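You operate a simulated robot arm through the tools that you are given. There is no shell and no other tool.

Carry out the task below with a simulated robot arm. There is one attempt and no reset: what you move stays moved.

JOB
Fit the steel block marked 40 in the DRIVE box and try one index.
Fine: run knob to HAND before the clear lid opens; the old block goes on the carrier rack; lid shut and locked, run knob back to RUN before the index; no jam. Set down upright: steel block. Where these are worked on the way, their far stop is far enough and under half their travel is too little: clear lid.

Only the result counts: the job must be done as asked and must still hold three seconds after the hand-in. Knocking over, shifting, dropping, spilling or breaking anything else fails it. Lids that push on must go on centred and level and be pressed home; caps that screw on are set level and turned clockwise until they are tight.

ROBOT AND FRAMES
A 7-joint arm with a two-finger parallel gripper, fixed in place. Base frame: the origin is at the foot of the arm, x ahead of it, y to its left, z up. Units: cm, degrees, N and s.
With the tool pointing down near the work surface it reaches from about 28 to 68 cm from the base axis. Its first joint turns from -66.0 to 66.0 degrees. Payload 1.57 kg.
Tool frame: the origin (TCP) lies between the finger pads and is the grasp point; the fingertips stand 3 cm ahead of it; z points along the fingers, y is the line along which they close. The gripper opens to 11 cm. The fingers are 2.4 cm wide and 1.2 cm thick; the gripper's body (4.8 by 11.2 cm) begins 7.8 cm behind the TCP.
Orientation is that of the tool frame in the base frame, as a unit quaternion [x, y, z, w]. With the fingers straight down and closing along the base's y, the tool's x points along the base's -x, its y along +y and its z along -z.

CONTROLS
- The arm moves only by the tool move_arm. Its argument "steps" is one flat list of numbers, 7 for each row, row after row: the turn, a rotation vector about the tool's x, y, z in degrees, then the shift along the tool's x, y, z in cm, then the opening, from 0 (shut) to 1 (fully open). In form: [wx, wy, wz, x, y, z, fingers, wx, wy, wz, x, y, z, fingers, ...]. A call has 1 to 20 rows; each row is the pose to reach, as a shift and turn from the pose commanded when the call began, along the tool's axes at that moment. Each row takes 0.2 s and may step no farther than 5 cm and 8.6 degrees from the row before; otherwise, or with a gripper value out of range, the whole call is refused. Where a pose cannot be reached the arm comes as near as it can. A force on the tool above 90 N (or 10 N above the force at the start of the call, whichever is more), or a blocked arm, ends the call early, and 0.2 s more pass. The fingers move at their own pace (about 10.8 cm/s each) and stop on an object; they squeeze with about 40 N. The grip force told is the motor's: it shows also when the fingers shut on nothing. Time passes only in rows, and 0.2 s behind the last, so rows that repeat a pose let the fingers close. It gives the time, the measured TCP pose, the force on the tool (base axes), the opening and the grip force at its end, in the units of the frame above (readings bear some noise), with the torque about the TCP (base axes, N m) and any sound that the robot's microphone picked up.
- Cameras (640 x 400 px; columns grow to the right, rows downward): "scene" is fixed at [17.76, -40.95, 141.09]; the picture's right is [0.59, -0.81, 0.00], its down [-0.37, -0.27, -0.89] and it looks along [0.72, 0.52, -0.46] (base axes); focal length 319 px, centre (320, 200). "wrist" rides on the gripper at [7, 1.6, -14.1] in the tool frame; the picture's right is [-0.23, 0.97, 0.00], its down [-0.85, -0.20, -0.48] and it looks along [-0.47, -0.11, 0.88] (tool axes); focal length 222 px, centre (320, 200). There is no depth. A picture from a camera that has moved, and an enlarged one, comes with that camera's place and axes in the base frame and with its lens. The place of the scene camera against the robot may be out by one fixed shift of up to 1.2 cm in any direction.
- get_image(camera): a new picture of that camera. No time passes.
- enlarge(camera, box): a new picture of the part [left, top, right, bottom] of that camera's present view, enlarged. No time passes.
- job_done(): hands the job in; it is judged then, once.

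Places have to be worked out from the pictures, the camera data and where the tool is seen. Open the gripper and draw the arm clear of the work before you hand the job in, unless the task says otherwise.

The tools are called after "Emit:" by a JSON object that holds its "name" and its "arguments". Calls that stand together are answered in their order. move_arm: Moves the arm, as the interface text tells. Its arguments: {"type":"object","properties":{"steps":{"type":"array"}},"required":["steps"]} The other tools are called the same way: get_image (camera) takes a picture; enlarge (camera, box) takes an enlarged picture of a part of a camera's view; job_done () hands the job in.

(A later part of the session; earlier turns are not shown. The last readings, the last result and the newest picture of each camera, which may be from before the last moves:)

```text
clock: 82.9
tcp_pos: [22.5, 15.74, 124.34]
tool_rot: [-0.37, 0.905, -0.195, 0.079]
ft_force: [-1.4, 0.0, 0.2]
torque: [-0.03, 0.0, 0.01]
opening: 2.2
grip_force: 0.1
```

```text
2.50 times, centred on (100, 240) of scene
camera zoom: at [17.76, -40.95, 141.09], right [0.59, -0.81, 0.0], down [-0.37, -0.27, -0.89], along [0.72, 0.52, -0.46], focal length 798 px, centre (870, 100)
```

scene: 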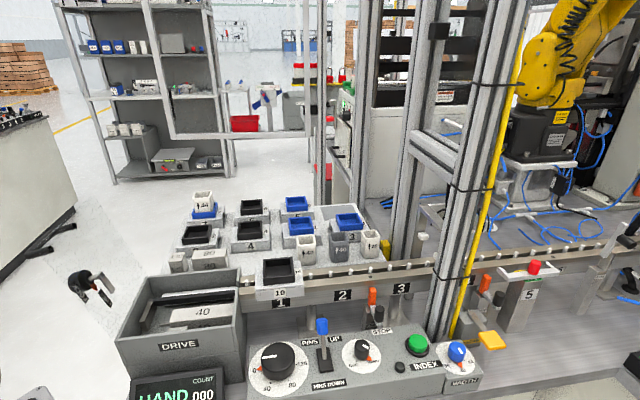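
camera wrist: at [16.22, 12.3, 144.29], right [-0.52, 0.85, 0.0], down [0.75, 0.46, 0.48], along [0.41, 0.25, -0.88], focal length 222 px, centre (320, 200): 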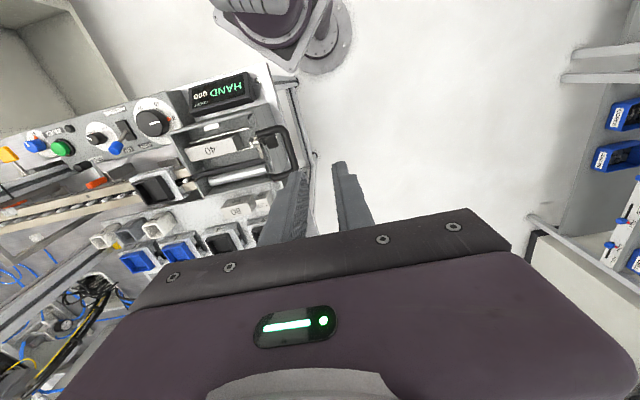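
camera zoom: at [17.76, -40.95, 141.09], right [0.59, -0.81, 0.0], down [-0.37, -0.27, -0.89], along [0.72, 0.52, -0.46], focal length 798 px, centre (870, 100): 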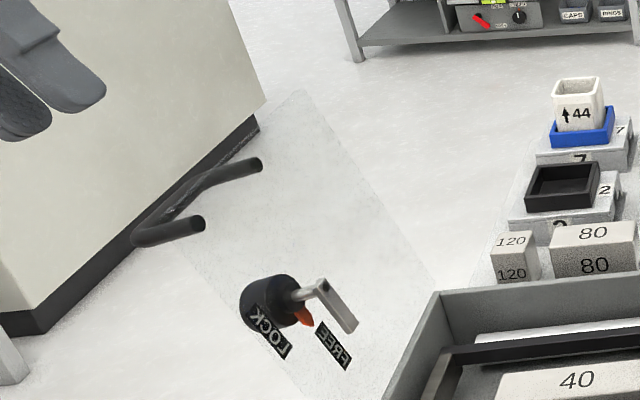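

The bar is aligned between the fingers to within 0.15 cm. I slide down along the tool axis and then close on the bar.

Emit:
{"name": "move_arm", "arguments": {"steps": [0, 0, 0, -0.1, 0.1, 3, 0.2, 0, 0, 0, -0.1, 0.1, 5.5, 0.2, 0, 0, 0, -0.1, 0.1, 7.9, 0.2, 0, 0, 0, -0.1, 0.1, 7.9, 0.2]}}

Emit:
{"name": "enlarge", "arguments": {"camera": "wrist", "box": [230, 80, 410, 240]}}

Emit:
{"name": "enlarge", "arguments": {"camera": "scene", "box": [20, 160, 180, 320]}}

```text
clock: 83.9
tcp_pos: [24.69, 13.7, 117.02]
tool_rot: [-0.371, 0.905, -0.194, 0.079]
ft_force: [0.0, -0.1, 0.5]
torque: [0.01, 0.0, 0.0]
opening: 2.18
grip_force: 0.2
```

```text
2.50 times, centred on (320, 160) of wrist
camera zoom: at [14.61, 14.07, 129.35], right [-0.46, 0.79, -0.4], down [0.6, 0.61, 0.52], along [0.65, 0.0, -0.76], focal length 555 px, centre (320, 300)
```

zoom: 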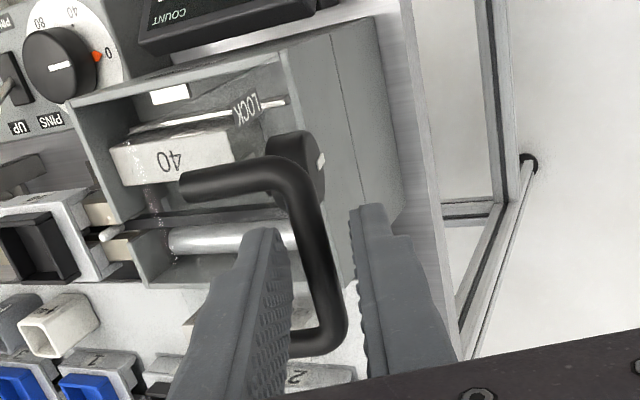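

```text
2.50 times, centred on (100, 240) of scene
camera zoom: at [17.76, -40.95, 141.09], right [0.59, -0.81, 0.0], down [-0.37, -0.27, -0.89], along [0.72, 0.52, -0.46], focal length 798 px, centre (870, 100)
```

zoom: 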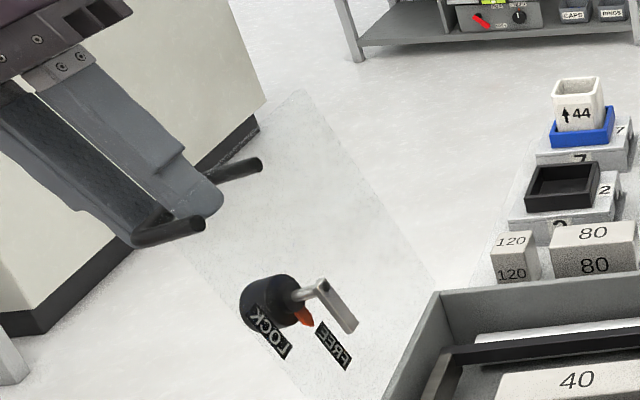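

The bar is between the fingers. I close on it and check.

Emit:
{"name": "move_arm", "arguments": {"steps": [0, 0, 0, 0, 0, 0, 0, 0, 0, 0, 0, 0, 0, 0, 0, 0, 0, 0, 0, 0, 0]}}

```text
clock: 84.7
tcp_pos: [24.78, 13.73, 117.17]
tool_rot: [-0.369, 0.905, -0.195, 0.079]
ft_force: [12.5, -9.2, 5.3]
torque: [-0.05, -0.39, -0.5]
opening: 0.96
grip_force: 28.7
```

The bar is gripped at 0.96 cm. From the recorded points I fitted the lid circle (centre a'≈15.7, z≈100.4, radius 16.7), and I now swing the lid back along it.

Emit:
{"name": "move_arm", "arguments": {"steps": [0, 0, 0, 0, -0.55, -0.02, 0, 0, 0, 0, 0, -1.16, 0, 0, 0, 0, 0, 0, -2.0, 0.06, 0, 0, 0, 0, 0, -2.9, 0.16, 0, 0, 0, 0, 0, -3.75, 0.31, 0, 0, 0, 0, 0, -4.61, 0.49, 0, 0, 0, 0, 0, -5.45, 0.74, 0, 0, 0, 0, 0, -6.29, 1.02, 0, 0, 0, 0, 0, -6.29, 1.02, 0]}}

Emit:
{"name": "enlarge", "arguments": {"camera": "scene", "box": [50, 160, 250, 340]}}

```text
clock: 86.7
tcp_pos: [29.1, 9.37, 118.8]
tool_rot: [-0.37, 0.905, -0.194, 0.08]
ft_force: [5.3, 5.1, 5.3]
torque: [0.13, -0.26, -0.41]
opening: 0.96
grip_force: 28.0
```

```text
2.22 times, centred on (150, 250) of scene
camera zoom: at [17.77, -40.94, 141.09], right [0.59, -0.81, 0.0], down [-0.37, -0.27, -0.89], along [0.72, 0.52, -0.46], focal length 709 px, centre (698, 89)
```

zoom: 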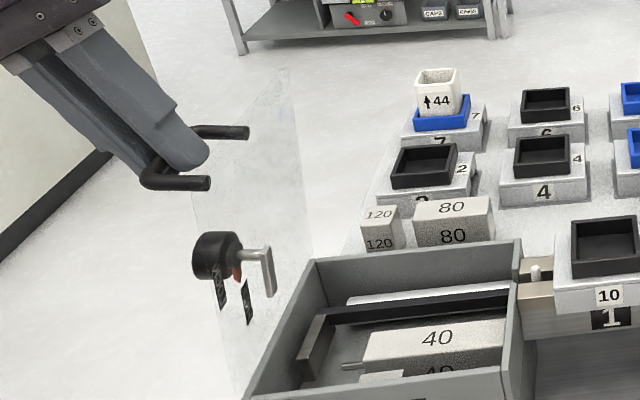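

The lid is near vertical again with low forces. I continue down past vertical, still gripping so it cannot drop.

Emit:
{"name": "move_arm", "arguments": {"steps": [0, 0, 0, -0.05, -0.8, 0.33, 0, 0, 0, 0, -0.06, -1.6, 0.69, 0, 0, 0, 0, -0.06, -2.37, 1.1, 0, 0, 0, 0, -0.06, -3.12, 1.54, 0, 0, 0, 0, -0.06, -3.84, 2.03, 0, 0, 0, 0, -0.06, -4.55, 2.55, 0, 0, 0, 0, -0.06, -5.2, 3.1, 0, 0, 0, 0, -0.06, -5.86, 3.7, 0, 0, 0, 0, -0.06, -6.46, 4.32, 0, 0, 0, 0, -0.06, -7.05, 4.98, 0, 0, 0, 0, -0.06, -7.05, 4.98, 0]}}

Emit:
{"name": "enlarge", "arguments": {"camera": "scene", "box": [70, 180, 270, 360]}}

```text
clock: 89.1
tcp_pos: [35.08, 3.23, 117.06]
tool_rot: [-0.37, 0.905, -0.194, 0.079]
ft_force: [8.3, 6.5, 1.1]
torque: [0.34, -0.42, 0.13]
opening: 0.93
grip_force: 27.8
```

```text
2.22 times, centred on (170, 270) of scene
camera zoom: at [17.79, -40.93, 141.09], right [0.59, -0.81, 0.0], down [-0.37, -0.27, -0.89], along [0.72, 0.52, -0.46], focal length 709 px, centre (653, 44)
```

zoom: 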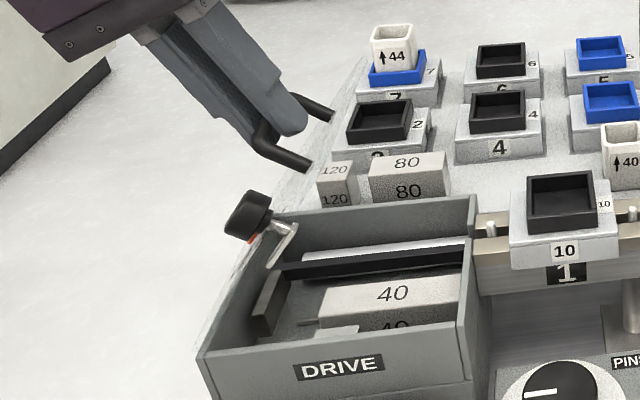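

The fit is holding, with small forces. I continue lowering the lid while untilting the tool.

Emit:
{"name": "move_arm", "arguments": {"steps": [-1.4, 0, 0, -0.06, -0.58, 0.69, 0, -2.83, 0, 0, -0.1, -1.14, 1.4, 0, -4.25, 0, 0, -0.1, -1.65, 2.14, 0, -5.67, 0, 0, -0.1, -2.13, 2.91, 0, -7.1, 0, 0, -0.1, -2.55, 3.7, 0, -8.51, 0, 0, -0.1, -2.94, 4.5, 0, -9.95, 0, 0, -0.1, -3.29, 5.33, 0, -11.36, 0, 0, -0.1, -3.6, 6.17, 0, -12.8, 0, 0, -0.1, -3.85, 7.03, 0, -14.2, 0, 0, -0.1, -4.07, 7.89, 0, -14.2, 0, 0, -0.1, -4.07, 7.89, 0]}}

Emit:
{"name": "enlarge", "arguments": {"camera": "scene", "box": [90, 190, 270, 360]}}

```text
clock: 91.5
tcp_pos: [39.93, -1.53, 111.47]
tool_rot: [-0.377, 0.922, -0.081, 0.033]
ft_force: [4.9, -14.4, 8.2]
torque: [-0.08, -0.19, 0.24]
opening: 0.97
grip_force: 28.2
```

```text
2.35 times, centred on (180, 275) of scene
camera zoom: at [17.77, -41.0, 141.07], right [0.59, -0.81, 0.0], down [-0.37, -0.27, -0.89], along [0.72, 0.52, -0.46], focal length 751 px, centre (649, 24)
```

zoom: 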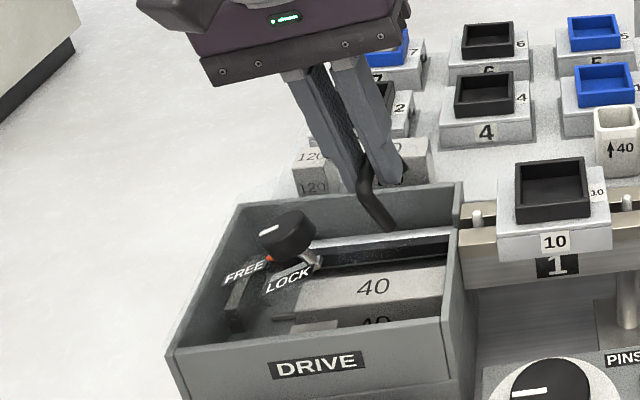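

The lid is at about 20°. I lower it the rest of the way to the closed position.

Emit:
{"name": "move_arm", "arguments": {"steps": [-1.4, 0, 0, 0.04, -0.46, 0.8, 0, -2.84, 0, 0, 0.05, -0.8, 1.63, 0, -4.26, 0, 0, 0.05, -1.09, 2.48, 0, -5.68, 0, 0, 0.05, -1.33, 3.33, 0, -7.1, 0, 0, 0.05, -1.52, 4.19, 0, -8.52, 0, 0, 0.05, -1.67, 5.06, 0, -9.3, 0, 0, 0.05, -1.75, 5.55, 0, -10, 0, 0, 0.05, -1.8, 5.95, 0, -10, 0, 0, 0.05, -1.8, 5.95, 0]}}

Emit:
{"name": "enlarge", "arguments": {"camera": "scene", "box": [110, 220, 260, 350]}}

```text
clock: 93.5
tcp_pos: [41.92, -3.61, 106.03]
tool_rot: [-0.378, 0.926, 0.0, -0.001]
ft_force: [6.2, 10.9, -2.2]
torque: [0.25, -0.19, 0.4]
opening: 0.96
grip_force: 28.2
```

```text
3.08 times, centred on (185, 285) of scene
camera zoom: at [17.79, -40.92, 141.09], right [0.59, -0.81, 0.0], down [-0.37, -0.27, -0.89], along [0.72, 0.52, -0.46], focal length 982 px, centre (735, -62)
```

zoom: 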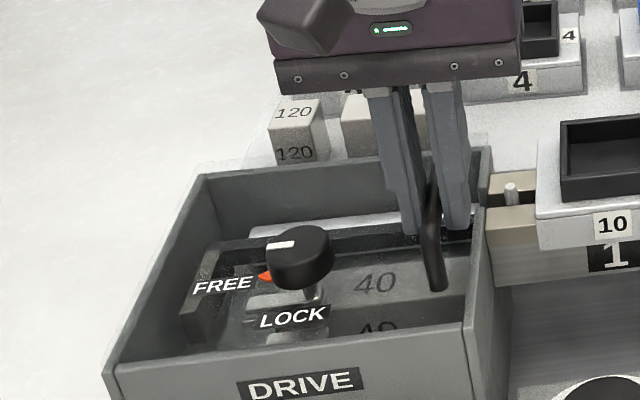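

The lid is almost seated. I press down a little until it bears on the box.

Emit:
{"name": "move_arm", "arguments": {"steps": [0, 0, 0, -0.05, 0.05, 0.15, 0, 0, 0, 0, -0.08, 0.05, 0.3, 0, 0, 0, 0, -0.08, 0.05, 0.3, 0]}}

Emit:
{"name": "enlarge", "arguments": {"camera": "scene", "box": [110, 220, 260, 350]}}

```text
clock: 94.3
tcp_pos: [41.93, -3.54, 105.64]
tool_rot: [-0.379, 0.926, -0.001, -0.001]
ft_force: [11.3, -1.2, 0.4]
torque: [-0.02, -0.17, 0.41]
opening: 0.97
grip_force: 27.8
```

```text
3.08 times, centred on (185, 285) of scene
camera zoom: at [17.8, -40.96, 141.08], right [0.59, -0.81, 0.0], down [-0.37, -0.27, -0.89], along [0.72, 0.52, -0.46], focal length 982 px, centre (735, -62)
```

zoom: 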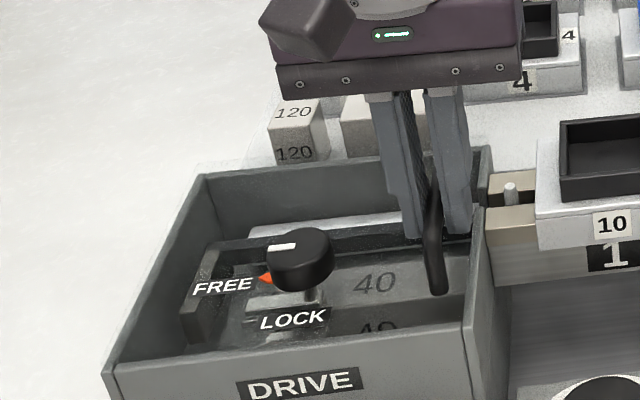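

Emit:
{"name": "move_arm", "arguments": {"steps": [0, 0, 0, 0, 0, 0.15, 0, 0, 0, 0, 0, 0, 0.3, 0, 0, 0, 0, 0, 0, 0.3, 0]}}

Emit:
{"name": "enlarge", "arguments": {"camera": "scene", "box": [110, 220, 260, 350]}}

```text
clock: 95.1
tcp_pos: [41.91, -3.63, 105.46]
tool_rot: [-0.377, 0.926, -0.001, 0.001]
ft_force: [10.5, -10.1, 24.7]
torque: [-0.09, -0.16, 0.51]
opening: 0.97
grip_force: 28.2
```

```text
3.08 times, centred on (185, 285) of scene
camera zoom: at [17.76, -40.98, 141.08], right [0.59, -0.81, 0.0], down [-0.37, -0.27, -0.89], along [0.72, 0.52, -0.46], focal length 982 px, centre (735, -62)
```

zoom: 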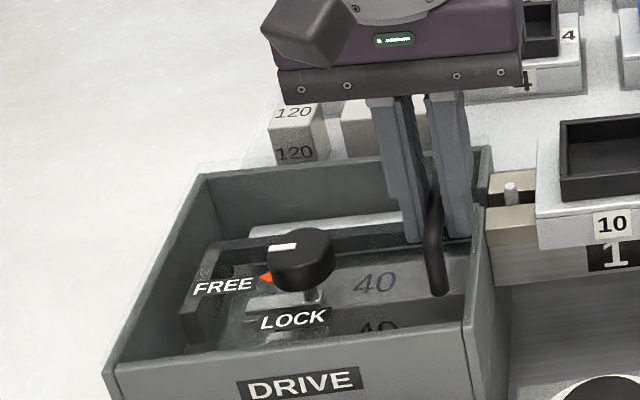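

The lid is seated, with about 25 N of bearing force. I release the handle, rise, and go to the lock knob.

Emit:
{"name": "move_arm", "arguments": {"steps": [0, 0, 0, 0, 0, -0.2, 0, 0, 0, 0, 0, 0, -0.2, 0.3, 0, 0, 0, 0, 0, -0.2, 0.3, 0, 0, 0, 0, 0, -1.5, 0.3, 0, 0, 0, 0, 0, -5, 0.3, 0, 0, 0, 0, 0, -9, 0.3, 0, 0, 0, 0, 0, -9, 0.3]}}

Emit:
{"name": "move_arm", "arguments": {"steps": [0, 0, 8.2, 0.1, 0.65, 0, 0.5, 0, 0, 16.4, 0.2, 1.3, 0, 0.5, 0, 0, 24.6, 0.3, 1.95, 0, 0.5, 0, 0, 32.8, 0.4, 2.6, 0, 0.5, 0, 0, 41, 0.5, 3.25, 0, 0.5, 0, 0, 49.2, 0.6, 3.9, 0, 0.5, 0, 0, 57.4, 0.7, 4.55, 0, 0.5, 0, 0, 65.6, 0.8, 5.2, 0, 0.5, 0, 0, 73.8, 0.9, 5.85, 0, 0.5, 0, 0, 82, 0.98, 6.5, 0, 0.5, 0, 0, 90, 0.98, 7.15, 0, 0.5, 0, 0, 90, 0.98, 7.15, 0, 0.5]}}

Emit:
{"name": "get_image", "arguments": {"camera": "wrist"}}

Emit:
{"name": "enlarge", "arguments": {"camera": "wrist", "box": [240, 90, 400, 230]}}

Emit:
{"name": "enlarge", "arguments": {"camera": "scene", "box": [110, 220, 260, 350]}}

```text
clock: 96.7
tcp_pos: [41.94, -3.55, 114.37]
tool_rot: [-0.379, 0.926, 0.0, -0.001]
ft_force: [-0.6, 0.1, 0.4]
torque: [-0.01, -0.01, 0.04]
opening: 3.29
grip_force: 0.1
```

```text
clock: 99.3
tcp_pos: [36.02, 0.91, 114.46]
tool_rot: [0.388, 0.922, -0.001, 0.0]
ft_force: [0.0, -0.2, -0.1]
torque: [-0.02, 0.01, -0.01]
opening: 5.5
grip_force: 0.0
```

```text
taken
camera wrist: at [32.36, 7.13, 128.62], right [0.85, 0.52, 0.0], down [0.46, -0.75, 0.48], along [0.25, -0.41, -0.88], focal length 222 px, centre (320, 200)
```

wrist: 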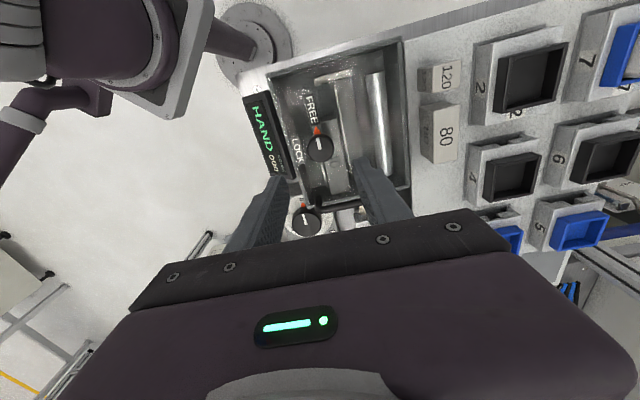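

```text
2.86 times, centred on (320, 160) of wrist
camera zoom: at [32.36, 7.13, 128.62], right [0.85, 0.52, 0.0], down [0.46, -0.75, 0.48], along [0.25, -0.41, -0.88], focal length 635 px, centre (320, 314)
```

zoom: 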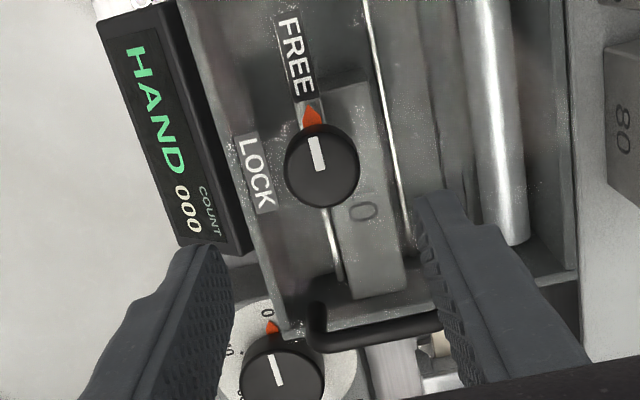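

```text
3.08 times, centred on (185, 285) of scene
camera zoom: at [17.76, -40.95, 141.09], right [0.59, -0.81, 0.0], down [-0.37, -0.27, -0.89], along [0.72, 0.52, -0.46], focal length 982 px, centre (735, -62)
```

zoom: 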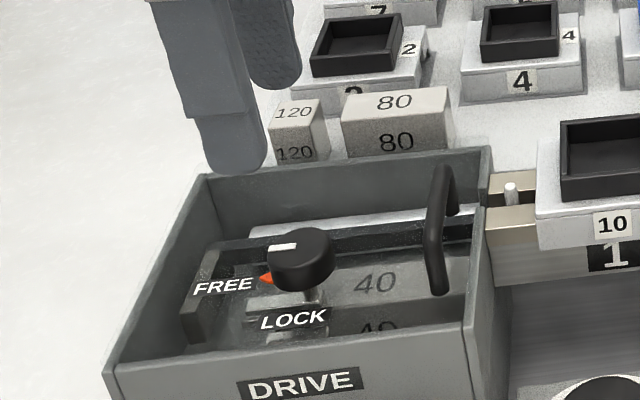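

The lid is shut. The knob is within 0.2 cm of the TCP, so I descend with the tips staying 0.5 cm above the lid and grip the knob.

Emit:
{"name": "move_arm", "arguments": {"steps": [0, 0, 0, -0.15, 0, 4, 0.5, 0, 0, 0, -0.15, 0, 8, 0.5, 0, 0, 0, -0.15, 0, 9.7, 0.5, 0, 0, 0, -0.15, 0, 9.7, 0, 0, 0, 0, -0.15, 0, 9.7, 0, 0, 0, 0, -0.15, 0, 9.7, 0]}}

Emit:
{"name": "enlarge", "arguments": {"camera": "wrist", "box": [240, 120, 400, 240]}}

```text
clock: 100.7
tcp_pos: [36.25, 0.76, 104.7]
tool_rot: [0.386, 0.922, -0.001, -0.001]
ft_force: [-1.0, -0.8, -9.9]
torque: [-0.4, -0.96, -0.06]
opening: 3.13
grip_force: 40.4
```

```text
3.33 times, centred on (320, 180) of wrist
camera zoom: at [32.52, 6.98, 118.94], right [0.85, 0.52, 0.0], down [0.46, -0.75, 0.48], along [0.25, -0.41, -0.88], focal length 740 px, centre (320, 267)
```

zoom: 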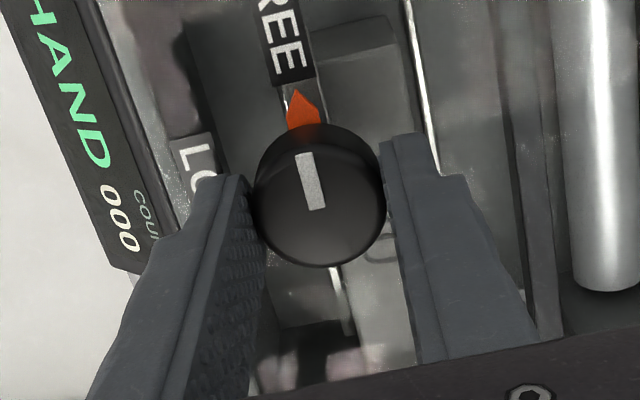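

It is gripped at 3.13 cm. I press slightly down so the lid stays seated and turn 90° counter-clockwise from above to LOCK.

Emit:
{"name": "move_arm", "arguments": {"steps": [0, 0, -8, 0, 0, 0.12, 0, 0, 0, -16, 0, 0, 0.2, 0, 0, 0, -24, 0, 0, 0.2, 0, 0, 0, -32, 0, 0, 0.2, 0, 0, 0, -40, 0, 0, 0.2, 0, 0, 0, -48, 0, 0, 0.2, 0, 0, 0, -56, 0, 0, 0.2, 0, 0, 0, -64, 0, 0, 0.2, 0, 0, 0, -72, 0, 0, 0.2, 0, 0, 0, -80, 0, 0, 0.2, 0, 0, 0, -86, 0, 0, 0.2, 0, 0, 0, -91, 0, 0, 0.2, 0, 0, 0, -91, 0, 0, 0.2, 0]}}

Emit:
{"name": "get_image", "arguments": {"camera": "wrist"}}

Emit:
{"name": "enlarge", "arguments": {"camera": "wrist", "box": [240, 100, 400, 240]}}

Emit:
{"name": "enlarge", "arguments": {"camera": "scene", "box": [110, 240, 250, 360]}}

```text
clock: 103.5
tcp_pos: [35.98, 0.68, 104.32]
tool_rot: [-0.386, 0.922, -0.001, -0.004]
ft_force: [-7.6, 11.5, 5.0]
torque: [-0.32, 0.16, -0.38]
opening: 3.12
grip_force: 40.1
```

```text
taken
camera wrist: at [30.06, -2.99, 118.7], right [-0.54, 0.84, 0.0], down [0.74, 0.47, 0.47], along [0.4, 0.25, -0.88], focal length 222 px, centre (320, 200)
```

wrist: 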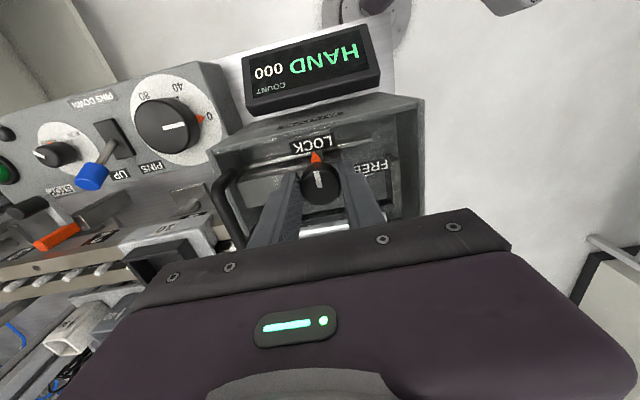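

```text
2.86 times, centred on (320, 170) of wrist
camera zoom: at [30.06, -2.99, 118.7], right [-0.54, 0.84, 0.0], down [0.74, 0.47, 0.47], along [0.4, 0.25, -0.88], focal length 635 px, centre (320, 286)
```

zoom: 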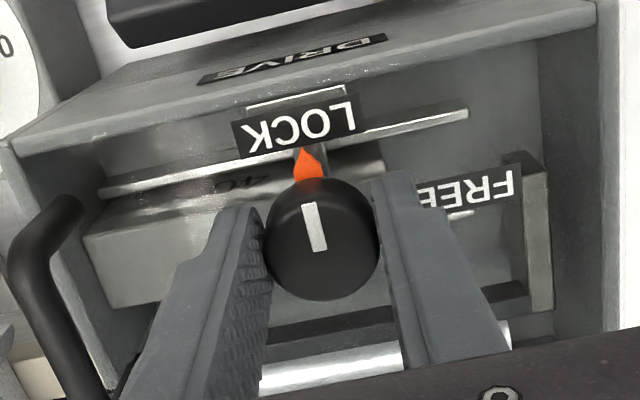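

```text
3.33 times, centred on (180, 300) of scene
camera zoom: at [17.73, -40.92, 141.1], right [0.59, -0.81, 0.0], down [-0.37, -0.27, -0.89], along [0.72, 0.52, -0.46], focal length 1063 px, centre (787, -133)
```

zoom: 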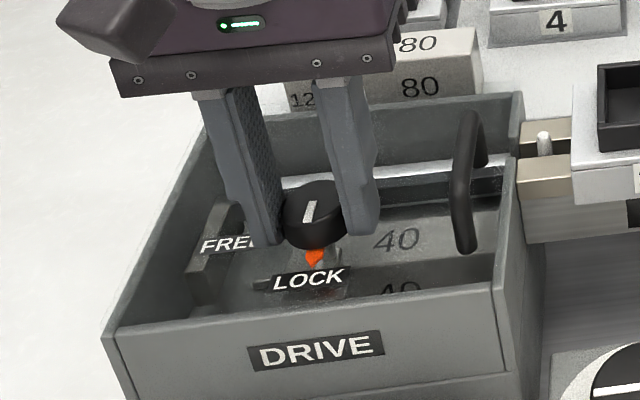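

The pointer is at LOCK. I release, rise, and travel to the RUN/HAND knob.

Emit:
{"name": "move_arm", "arguments": {"steps": [0, 0, 0, 0, 0, 0, 0.5, 0, 0, 0, 0, 0, 0, 0.5, 0, 0, 0, 0, 0, -1, 0.5, 0, 0, 0, 0, 0, -5, 0.5, 0, 0, 0, 0, 0, -9, 0.5, 0, 0, 0, 0.91, -4.25, -9, 0.5, 0, 0, 0, 1.82, -8.5, -9, 0.5, 0, 0, 0, 2.73, -12.75, -9, 0.5, 0, 0, 0, 3.64, -17, -9, 0.5, 0, 0, 0, 4.55, -21.25, -9, 0.5, 0, 0, 0, 5.46, -25.5, -9, 0.5, 0, 0, 0, 6.37, -29.76, -9, 0.5, 0, 0, 0, 6.37, -29.76, -9, 0.5]}}

Emit:
{"name": "get_image", "arguments": {"camera": "wrist"}}

Emit:
{"name": "enlarge", "arguments": {"camera": "wrist", "box": [240, 80, 400, 220]}}

Emit:
{"name": "enlarge", "arguments": {"camera": "scene", "box": [110, 220, 270, 360]}}

```text
clock: 106.3
tcp_pos: [53.21, -24.7, 113.46]
tool_rot: [-0.386, 0.923, -0.001, -0.001]
ft_force: [0.1, -1.0, -0.5]
torque: [-0.01, -0.01, -0.04]
opening: 5.52
grip_force: 0.2
```

```text
taken
camera wrist: at [47.0, -28.44, 127.75], right [-0.53, 0.84, 0.0], down [0.74, 0.47, 0.48], along [0.4, 0.25, -0.88], focal length 222 px, centre (320, 200)
```

wrist: 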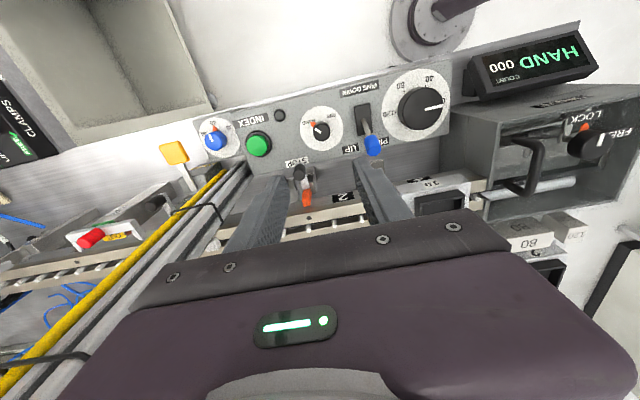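

```text
2.86 times, centred on (320, 150) of wrist
camera zoom: at [47.0, -28.44, 127.75], right [-0.53, 0.84, 0.0], down [0.74, 0.47, 0.48], along [0.4, 0.25, -0.88], focal length 635 px, centre (320, 343)
```

zoom: 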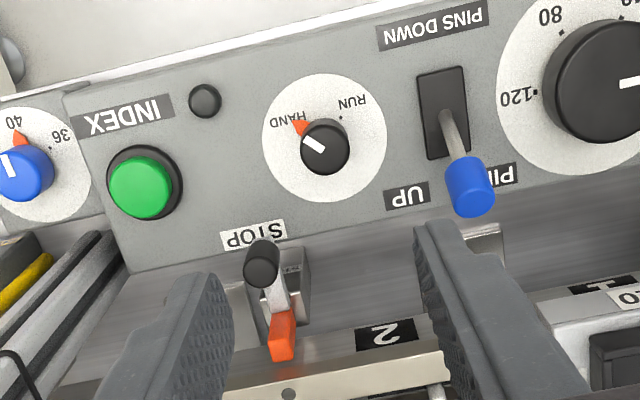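

```text
2.86 times, centred on (190, 290) of scene
camera zoom: at [17.76, -40.96, 141.09], right [0.59, -0.81, 0.0], down [-0.37, -0.27, -0.89], along [0.72, 0.52, -0.46], focal length 912 px, centre (691, -57)
```

zoom: 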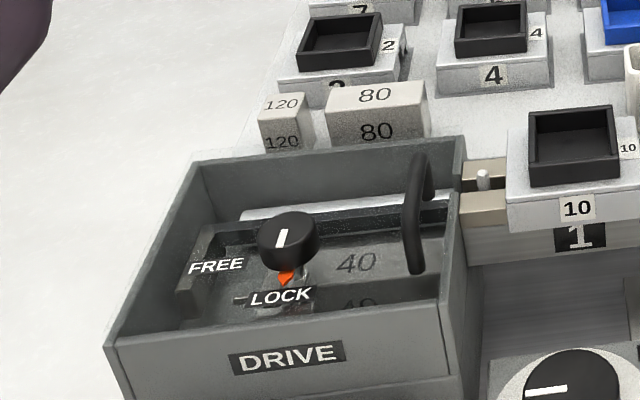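

Locked. The RUN knob is offset about 0.3 cm in tool x and y, so I correct for that and descend to just above it.

Emit:
{"name": "move_arm", "arguments": {"steps": [0, 0, 0, 0.28, 0.29, 4, 0.45, 0, 0, 0, 0.28, 0.29, 8, 0.42, 0, 0, 0, 0.28, 0.29, 12, 0.4, 0, 0, 0, 0.28, 0.29, 15, 0.4, 0, 0, 0, 0.28, 0.29, 15, 0.4]}}

Emit:
{"name": "enlarge", "arguments": {"camera": "wrist", "box": [240, 120, 400, 240]}}

```text
clock: 107.5
tcp_pos: [52.62, -24.69, 98.6]
tool_rot: [-0.387, 0.922, -0.001, -0.001]
ft_force: [0.5, 0.4, 0.0]
torque: [0.03, 0.0, 0.05]
opening: 4.4
grip_force: 0.1
```

```text
3.33 times, centred on (320, 180) of wrist
camera zoom: at [46.6, -28.36, 112.73], right [-0.53, 0.84, 0.0], down [0.74, 0.47, 0.48], along [0.4, 0.25, -0.88], focal length 740 px, centre (320, 267)
```

zoom: 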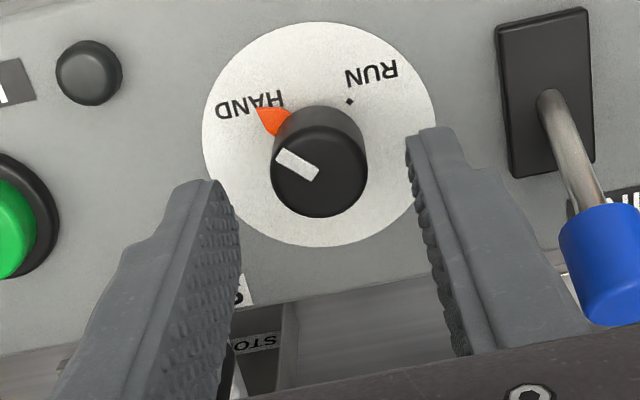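

The knob is centred between the fingers. I descend 2.7 cm and grip it.

Emit:
{"name": "move_arm", "arguments": {"steps": [0, 0, 0, -0.05, -0.05, 1.5, 0.4, 0, 0, 0, -0.05, -0.05, 2.65, 0.4, 0, 0, 0, -0.05, -0.05, 2.65, 0, 0, 0, 0, -0.05, -0.05, 2.65, 0, 0, 0, 0, -0.05, -0.05, 2.65, 0]}}

Emit:
{"name": "enlarge", "arguments": {"camera": "wrist", "box": [240, 120, 400, 240]}}

```text
clock: 108.7
tcp_pos: [52.66, -24.63, 95.77]
tool_rot: [-0.387, 0.922, -0.001, -0.001]
ft_force: [3.5, -4.0, -1.5]
torque: [0.12, 0.14, 0.02]
opening: 2.57
grip_force: 37.0
```

```text
3.33 times, centred on (320, 180) of wrist
camera zoom: at [46.6, -28.38, 110.03], right [-0.53, 0.84, 0.0], down [0.74, 0.47, 0.48], along [0.4, 0.25, -0.88], focal length 740 px, centre (320, 267)
```

zoom: 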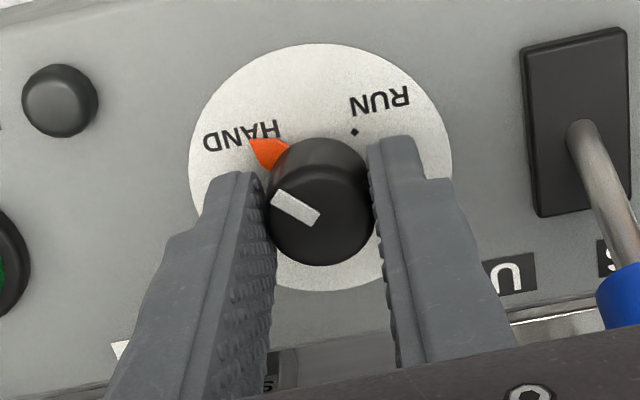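

The knob is gripped. I turn it 90° clockwise from above, positive about tool z, back to RUN.

Emit:
{"name": "move_arm", "arguments": {"steps": [0, 0, 8, 0, 0, 0, 0, 0, 0, 16, 0, 0, 0, 0, 0, 0, 24, 0, 0, 0, 0, 0, 0, 32, 0, 0, 0, 0, 0, 0, 40, 0, 0, 0, 0, 0, 0, 48, 0, 0, 0, 0, 0, 0, 56, 0, 0, 0, 0, 0, 0, 64, 0, 0, 0, 0, 0, 0, 72, 0, 0, 0, 0, 0, 0, 80, 0, 0, 0, 0, 0, 0, 86, 0, 0, 0, 0, 0, 0, 91, 0, 0, 0, 0, 0, 0, 91, 0, 0, 0, 0]}}

Emit:
{"name": "enlarge", "arguments": {"camera": "wrist", "box": [240, 100, 400, 240]}}

Emit:
{"name": "get_image", "arguments": {"camera": "scene"}}

Emit:
{"name": "enlarge", "arguments": {"camera": "scene", "box": [310, 290, 480, 400]}}

```text
clock: 111.5
tcp_pos: [52.68, -24.62, 95.88]
tool_rot: [0.387, 0.922, -0.001, -0.001]
ft_force: [4.8, -6.7, -12.0]
torque: [0.38, -0.14, 0.25]
opening: 2.52
grip_force: 37.3
```

```text
2.86 times, centred on (320, 170) of wrist
camera zoom: at [48.94, -18.46, 110.03], right [0.85, 0.52, 0.0], down [0.46, -0.75, 0.48], along [0.25, -0.41, -0.88], focal length 635 px, centre (320, 286)
```

zoom: 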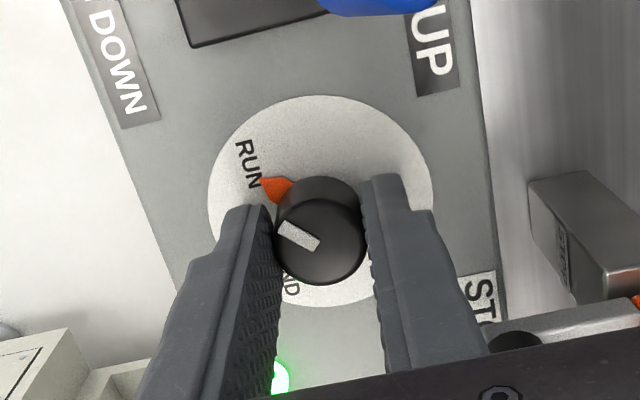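

```text
taken
```

scene: 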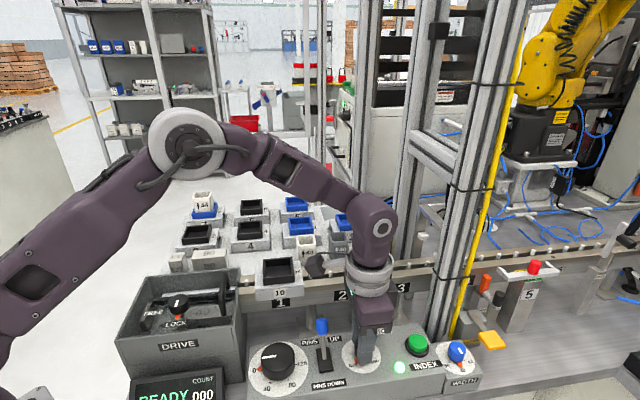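

```text
3.64 times, centred on (395, 345) of scene
camera zoom: at [17.8, -40.98, 141.07], right [0.59, -0.81, 0.0], down [-0.37, -0.27, -0.89], along [0.72, 0.52, -0.46], focal length 1160 px, centre (47, -327)
```

zoom: 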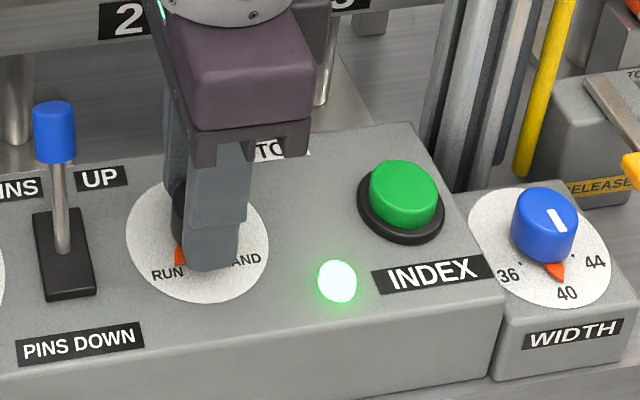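

READY with the green lamp lit and the knob at RUN. I release, rise, and look at the INDEX button and the nearby column.

Emit:
{"name": "move_arm", "arguments": {"steps": [0, 0, 0, 0, 0, 0, 0.4, 0, 0, 0, 0, 0, 0, 0.4, 0, 0, 0, 0, 0, -1, 0.4, 0, 0, 0, 0, 0, -5, 0.4, 0, 0, 0, 0, 0, -9, 0.4, 0, 0, 0, 0, 0, -13, 0.2, 0, 0, 0, 0, 0, -17, 0, 0, 0, 0, 0, 0, -17, 0]}}

Emit:
{"name": "get_image", "arguments": {"camera": "wrist"}}

Emit:
{"name": "enlarge", "arguments": {"camera": "wrist", "box": [260, 100, 440, 240]}}

Emit:
{"name": "enlarge", "arguments": {"camera": "scene", "box": [370, 240, 530, 390]}}

Emit:
{"name": "enlarge", "arguments": {"camera": "scene", "box": [110, 240, 330, 400]}}

```text
clock: 113.3
tcp_pos: [52.71, -24.69, 112.94]
tool_rot: [0.387, 0.922, -0.001, 0.0]
ft_force: [0.1, -0.4, 0.9]
torque: [0.05, 0.02, -0.02]
opening: 0.0
grip_force: 21.1
```

```text
taken
camera wrist: at [48.93, -18.39, 127.04], right [0.85, 0.52, 0.0], down [0.46, -0.75, 0.48], along [0.25, -0.41, -0.88], focal length 222 px, centre (320, 200)
```

wrist: 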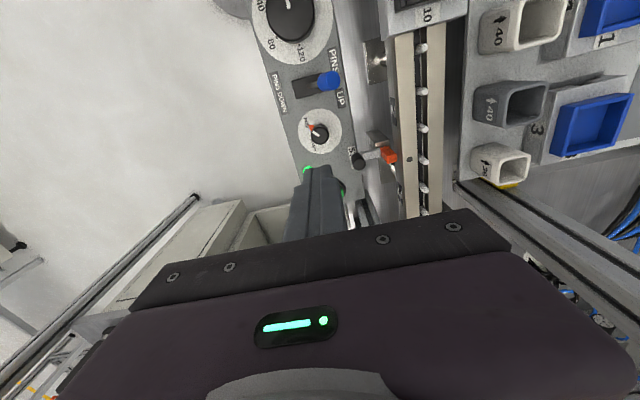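

```text
2.86 times, centred on (350, 170) of wrist
camera zoom: at [48.93, -18.39, 127.04], right [0.85, 0.52, 0.0], down [0.46, -0.75, 0.48], along [0.25, -0.41, -0.88], focal length 635 px, centre (234, 286)
```

zoom: 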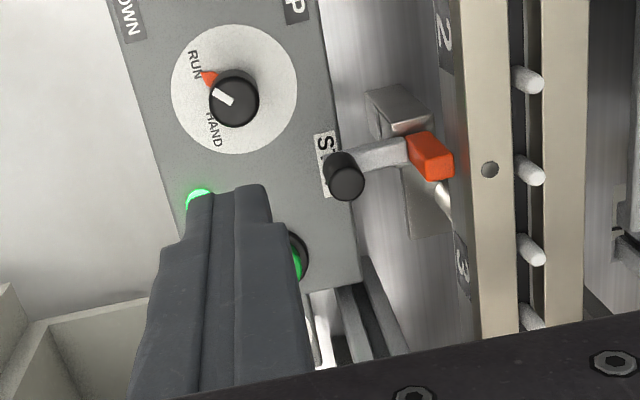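

```text
2.67 times, centred on (450, 315) of scene
camera zoom: at [17.76, -40.95, 141.09], right [0.59, -0.81, 0.0], down [-0.37, -0.27, -0.89], along [0.72, 0.52, -0.46], focal length 851 px, centre (-27, -107)
```

zoom: 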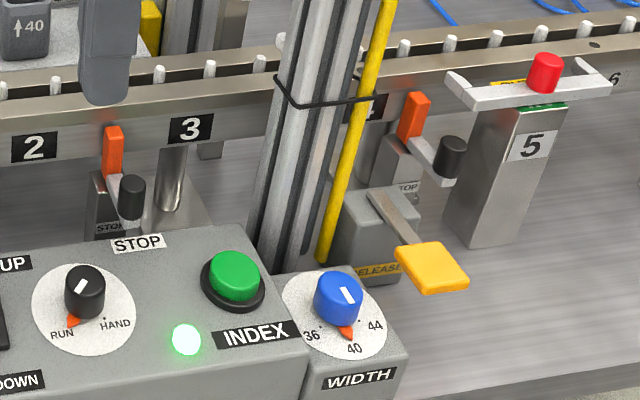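

```text
2.50 times, centred on (220, 320) of scene
camera zoom: at [17.76, -40.95, 141.09], right [0.59, -0.81, 0.0], down [-0.37, -0.27, -0.89], along [0.72, 0.52, -0.46], focal length 798 px, centre (570, -100)
```

zoom: 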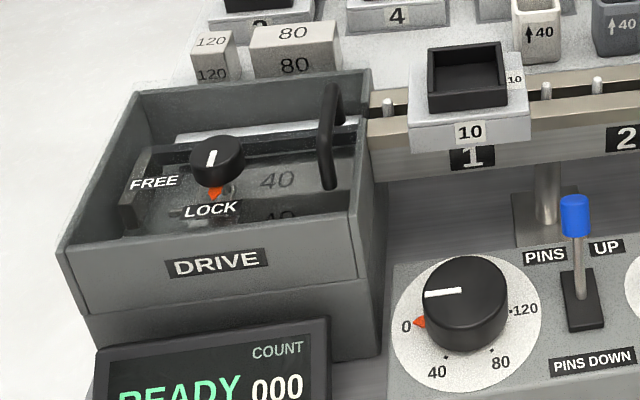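

The column is about 2 cm beyond where a vertical hand would be, so I lean the hand back 15°, tips toward +L. I then move above the INDEX button with closed fingers.

Emit:
{"name": "move_arm", "arguments": {"steps": [0, -7.5, 0, -2.5, 0, 0, 0, 0, -15, 0, -5, 0, 0, 0, 0, -15, 0, -7.5, 0, 2, 0, 0, -15, 0, -9.9, 0, 4, 0, 0, -15, 0, -9.9, 0, 8, 0, 0, -15, 0, -9.9, 0, 11, 0, 0, -15, 0, -9.9, 0, 11, 0]}}

Emit:
{"name": "get_image", "arguments": {"camera": "scene"}}

Emit:
{"name": "enlarge", "arguments": {"camera": "scene", "box": [350, 220, 490, 380]}}

Emit:
{"name": "enlarge", "arguments": {"camera": "wrist", "box": [240, 100, 420, 240]}}

```text
clock: 114.9
tcp_pos: [59.69, -31.71, 101.9]
tool_rot: [0.383, 0.915, -0.051, 0.12]
ft_force: [0.2, -0.3, 1.1]
torque: [0.01, 0.01, 0.0]
opening: 0.01
grip_force: 21.1
```

```text
taken
```

scene: 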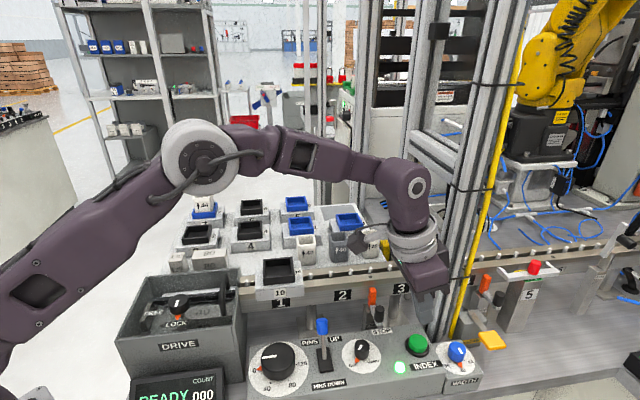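

```text
2.50 times, centred on (420, 300) of scene
camera zoom: at [17.76, -40.95, 141.09], right [0.59, -0.81, 0.0], down [-0.37, -0.27, -0.89], along [0.72, 0.52, -0.46], focal length 798 px, centre (70, -50)
```

zoom: 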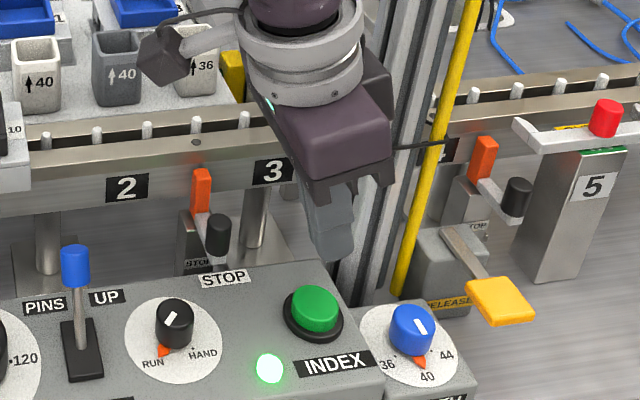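

```text
2.86 times, centred on (330, 170) of wrist
camera zoom: at [53.5, -23.05, 113.77], right [0.85, 0.53, 0.06], down [0.35, -0.64, 0.68], along [0.4, -0.56, -0.73], focal length 635 px, centre (291, 286)
```

zoom: 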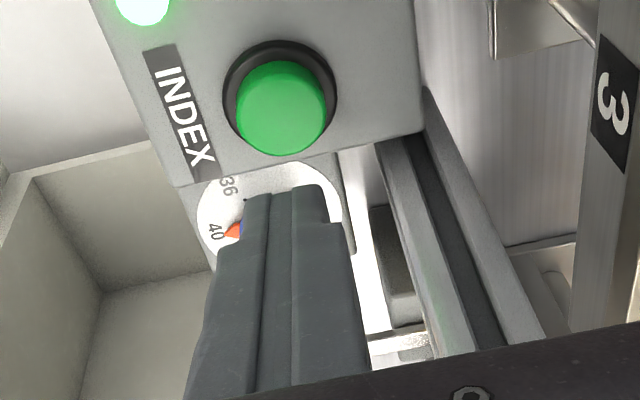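

The button centre lies within 0.2 cm of straight below the tips. I lower vertically to just above the button first.

Emit:
{"name": "move_arm", "arguments": {"steps": [0, 0, 0, 0.52, 0.1, 1.93, 0, 0, 0, 0, 0.83, 0.15, 3.09, 0, 0, 0, 0, 1.04, 0.15, 3.86, 0, 0, 0, 0, 1.04, 0.15, 3.86, 0]}}

Emit:
{"name": "enlarge", "arguments": {"camera": "wrist", "box": [240, 100, 420, 240]}}

Emit:
{"name": "enlarge", "arguments": {"camera": "scene", "box": [370, 280, 470, 380]}}

```text
clock: 115.9
tcp_pos: [59.76, -31.57, 97.79]
tool_rot: [0.384, 0.914, -0.051, 0.119]
ft_force: [-0.8, -0.8, 0.0]
torque: [0.0, -0.01, 0.05]
opening: 0.0
grip_force: 21.5
```

```text
2.86 times, centred on (330, 170) of wrist
camera zoom: at [53.59, -22.99, 109.76], right [0.85, 0.53, 0.06], down [0.35, -0.64, 0.68], along [0.4, -0.56, -0.73], focal length 635 px, centre (291, 286)
```

zoom: 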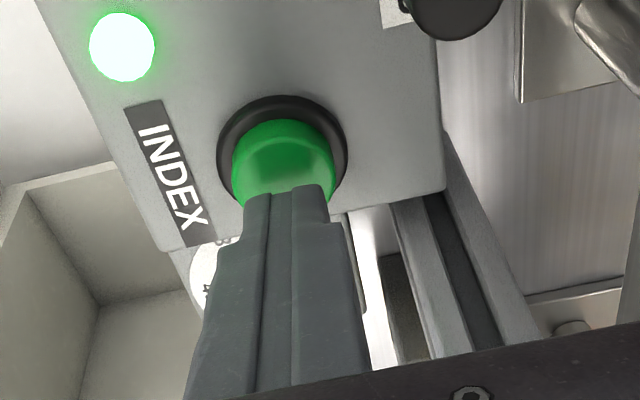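

```text
4.00 times, centred on (420, 330) of scene
camera zoom: at [17.76, -40.95, 141.09], right [0.59, -0.81, 0.0], down [-0.37, -0.27, -0.89], along [0.72, 0.52, -0.46], focal length 1276 px, centre (-80, -320)
```

zoom: 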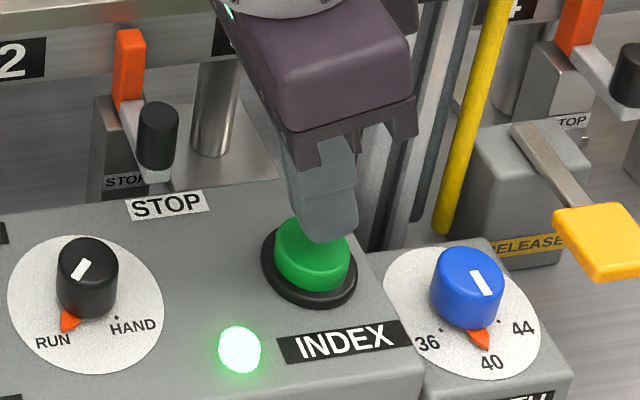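

The tip is just above the green cap, with everything set: READY, lid locked, RUN. I press down slowly and read the force.

Emit:
{"name": "move_arm", "arguments": {"steps": [0, 0, 0, 0.1, 0, 0.39, 0, 0, 0, 0, 0.18, 0, 0.68, 0, 0, 0, 0, 0.23, 0, 0.87, 0, 0, 0, 0, 0.23, 0, 0.87, 0]}}

Emit:
{"name": "enlarge", "arguments": {"camera": "scene", "box": [110, 240, 480, 400]}}

```text
clock: 116.9
tcp_pos: [59.69, -31.65, 96.95]
tool_rot: [0.383, 0.914, -0.051, 0.12]
ft_force: [0.7, 0.0, -0.4]
torque: [0.06, -0.01, 0.0]
opening: 0.0
grip_force: 21.5
```

```text
1.73 times, centred on (295, 320) of scene
camera zoom: at [17.76, -40.95, 141.09], right [0.59, -0.81, 0.0], down [-0.37, -0.27, -0.89], along [0.72, 0.52, -0.46], focal length 552 px, centre (363, -8)
```

zoom: 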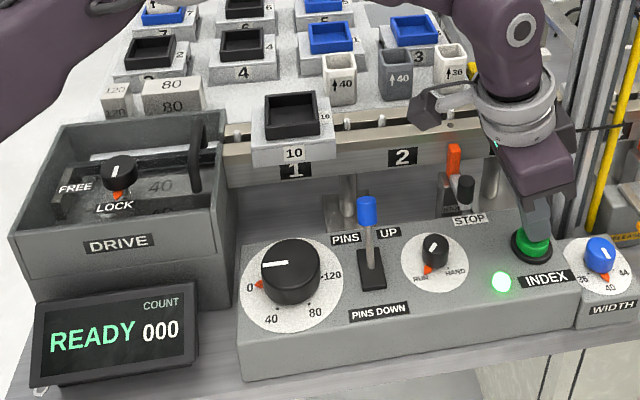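

No contact yet at tip z≈93.7. I continue down in small steps.

Emit:
{"name": "move_arm", "arguments": {"steps": [0, 0, 0, 0.08, 0, 0.29, 0, 0, 0, 0, 0.13, 0, 0.48, 0, 0, 0, 0, 0.13, 0, 0.48, 0]}}

Emit:
{"name": "enlarge", "arguments": {"camera": "scene", "box": [380, 300, 460, 380]}}

```text
clock: 117.7
tcp_pos: [59.66, -31.56, 96.49]
tool_rot: [0.384, 0.914, -0.051, 0.121]
ft_force: [1.0, -1.3, 2.5]
torque: [0.02, 0.01, 0.01]
opening: 0.0
grip_force: 21.8
```

```text
5.00 times, centred on (420, 340) of scene
camera zoom: at [17.76, -40.95, 141.09], right [0.59, -0.81, 0.0], down [-0.37, -0.27, -0.89], along [0.72, 0.52, -0.46], focal length 1595 px, centre (-180, -500)
```

zoom: 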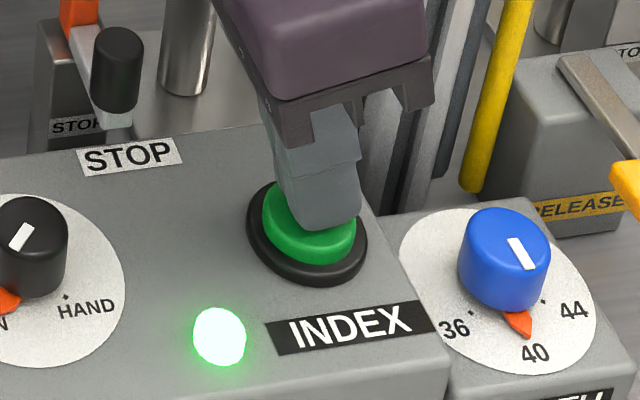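

Light contact (2.5 N). I press further in a smooth stroke.

Emit:
{"name": "move_arm", "arguments": {"steps": [0, 0, 0, 0.07, 0, 0.24, 0, 0, 0, 0, 0.12, 0, 0.43, 0, 0, 0, 0, 0.12, 0, 0.43, 0]}}

Emit:
{"name": "enlarge", "arguments": {"camera": "scene", "box": [110, 240, 480, 400]}}

```text
clock: 118.5
tcp_pos: [59.8, -31.57, 96.09]
tool_rot: [0.383, 0.914, -0.052, 0.121]
ft_force: [-2.5, 0.0, 11.2]
torque: [0.02, 0.13, -0.03]
opening: 0.01
grip_force: 21.1
heard: click
```

```text
1.73 times, centred on (295, 320) of scene
camera zoom: at [17.73, -40.94, 141.09], right [0.59, -0.81, 0.0], down [-0.37, -0.27, -0.89], along [0.72, 0.52, -0.46], focal length 552 px, centre (363, -8)
```

zoom: 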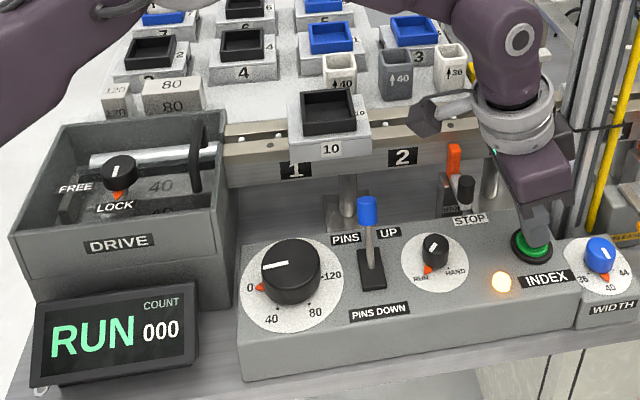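

A click: the display shows RUN and the carrier has advanced. I lift straight off the button and let the cycle finish.

Emit:
{"name": "move_arm", "arguments": {"steps": [0, 0, 0, -0.26, 0, -0.97, 0, 0, 0, 0, -0.78, 0, -2.9, 0, 0, 0, 0, -1.55, 0, -5.8, 0, 0, 0, 0, -2.33, 0, -8.7, 0, 0, 0, 0, -2.33, 0, -8.7, 0, 0, 0, 0, -2.33, 0, -8.7, 0, 0, 0, 0, -2.33, 0, -8.7, 0, 0, 0, 0, -2.33, 0, -8.7, 0]}}

Emit:
{"name": "enlarge", "arguments": {"camera": "scene", "box": [110, 240, 480, 400]}}

```text
clock: 120.3
tcp_pos: [59.81, -31.47, 105.14]
tool_rot: [0.383, 0.914, -0.051, 0.119]
ft_force: [0.7, 0.3, -1.0]
torque: [-0.03, -0.02, 0.0]
opening: 0.0
grip_force: 21.6
```

```text
1.73 times, centred on (295, 320) of scene
camera zoom: at [17.76, -40.95, 141.09], right [0.59, -0.81, 0.0], down [-0.37, -0.27, -0.89], along [0.72, 0.52, -0.46], focal length 552 px, centre (363, -8)
```

zoom: 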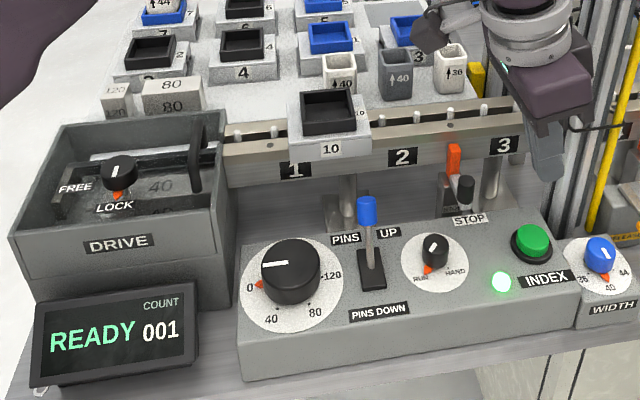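

The count is 001, READY, with no jam, and the carrier advanced one 40 mm step. I rise, remove the tilt, draw the arm back over clear space and open the gripper.

Emit:
{"name": "move_arm", "arguments": {"steps": [0, 0, 0, -1.0, 0, -3.9, 0, 0, 0, 0, -2.1, 0, -7.7, 0, 0, 7.5, 0, -3.1, 0, -11.6, 0, 0, 15, 0, 0.8, 0, -12.6, 0, 0, 15, 0, 5.0, 0, -13.7, 0.3, 0, 15, 0, 9.3, 0, -14.9, 0.6, 0, 15, 0, 13.5, 0, -16, 0.6, 0, 15, 0, 13.5, 0, -16, 0.6]}}

Emit:
{"name": "get_image", "arguments": {"camera": "scene"}}

Emit:
{"name": "enlarge", "arguments": {"camera": "scene", "box": [110, 180, 480, 400]}}

Emit:
{"name": "get_image", "arguments": {"camera": "wrist"}}

```text
clock: 122.1
tcp_pos: [47.6, -19.33, 116.96]
tool_rot: [0.388, 0.922, -0.001, 0.001]
ft_force: [-0.5, 0.1, -0.2]
torque: [-0.01, 0.01, 0.0]
opening: 6.57
grip_force: 0.1
out of reach, approached as far as the arm can: row 3, 4
```

```text
taken
```

scene: 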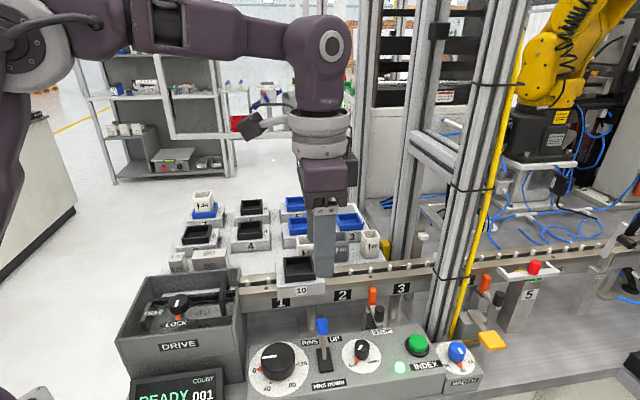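

```text
1.73 times, centred on (295, 290) of scene
camera zoom: at [17.76, -40.95, 141.09], right [0.59, -0.81, 0.0], down [-0.37, -0.27, -0.89], along [0.72, 0.52, -0.46], focal length 552 px, centre (363, 44)
```

zoom: 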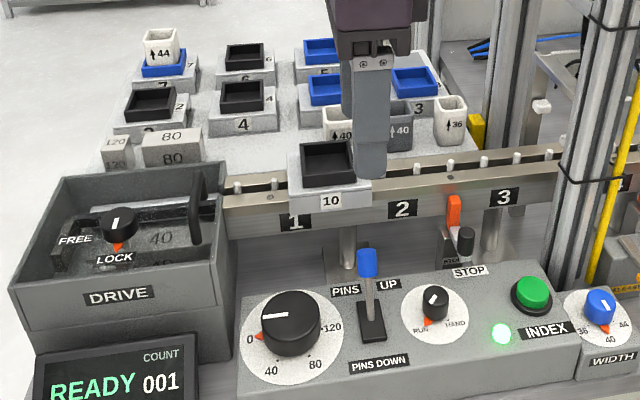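

```text
taken
camera wrist: at [43.81, -13.16, 131.17], right [0.85, 0.52, 0.0], down [0.46, -0.75, 0.48], along [0.25, -0.41, -0.88], focal length 222 px, centre (320, 200)
```

wrist: 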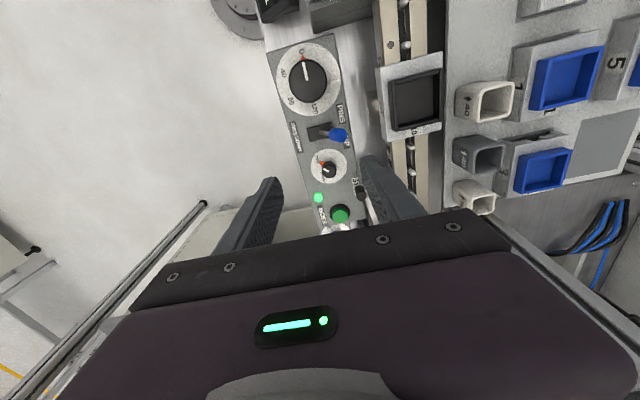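

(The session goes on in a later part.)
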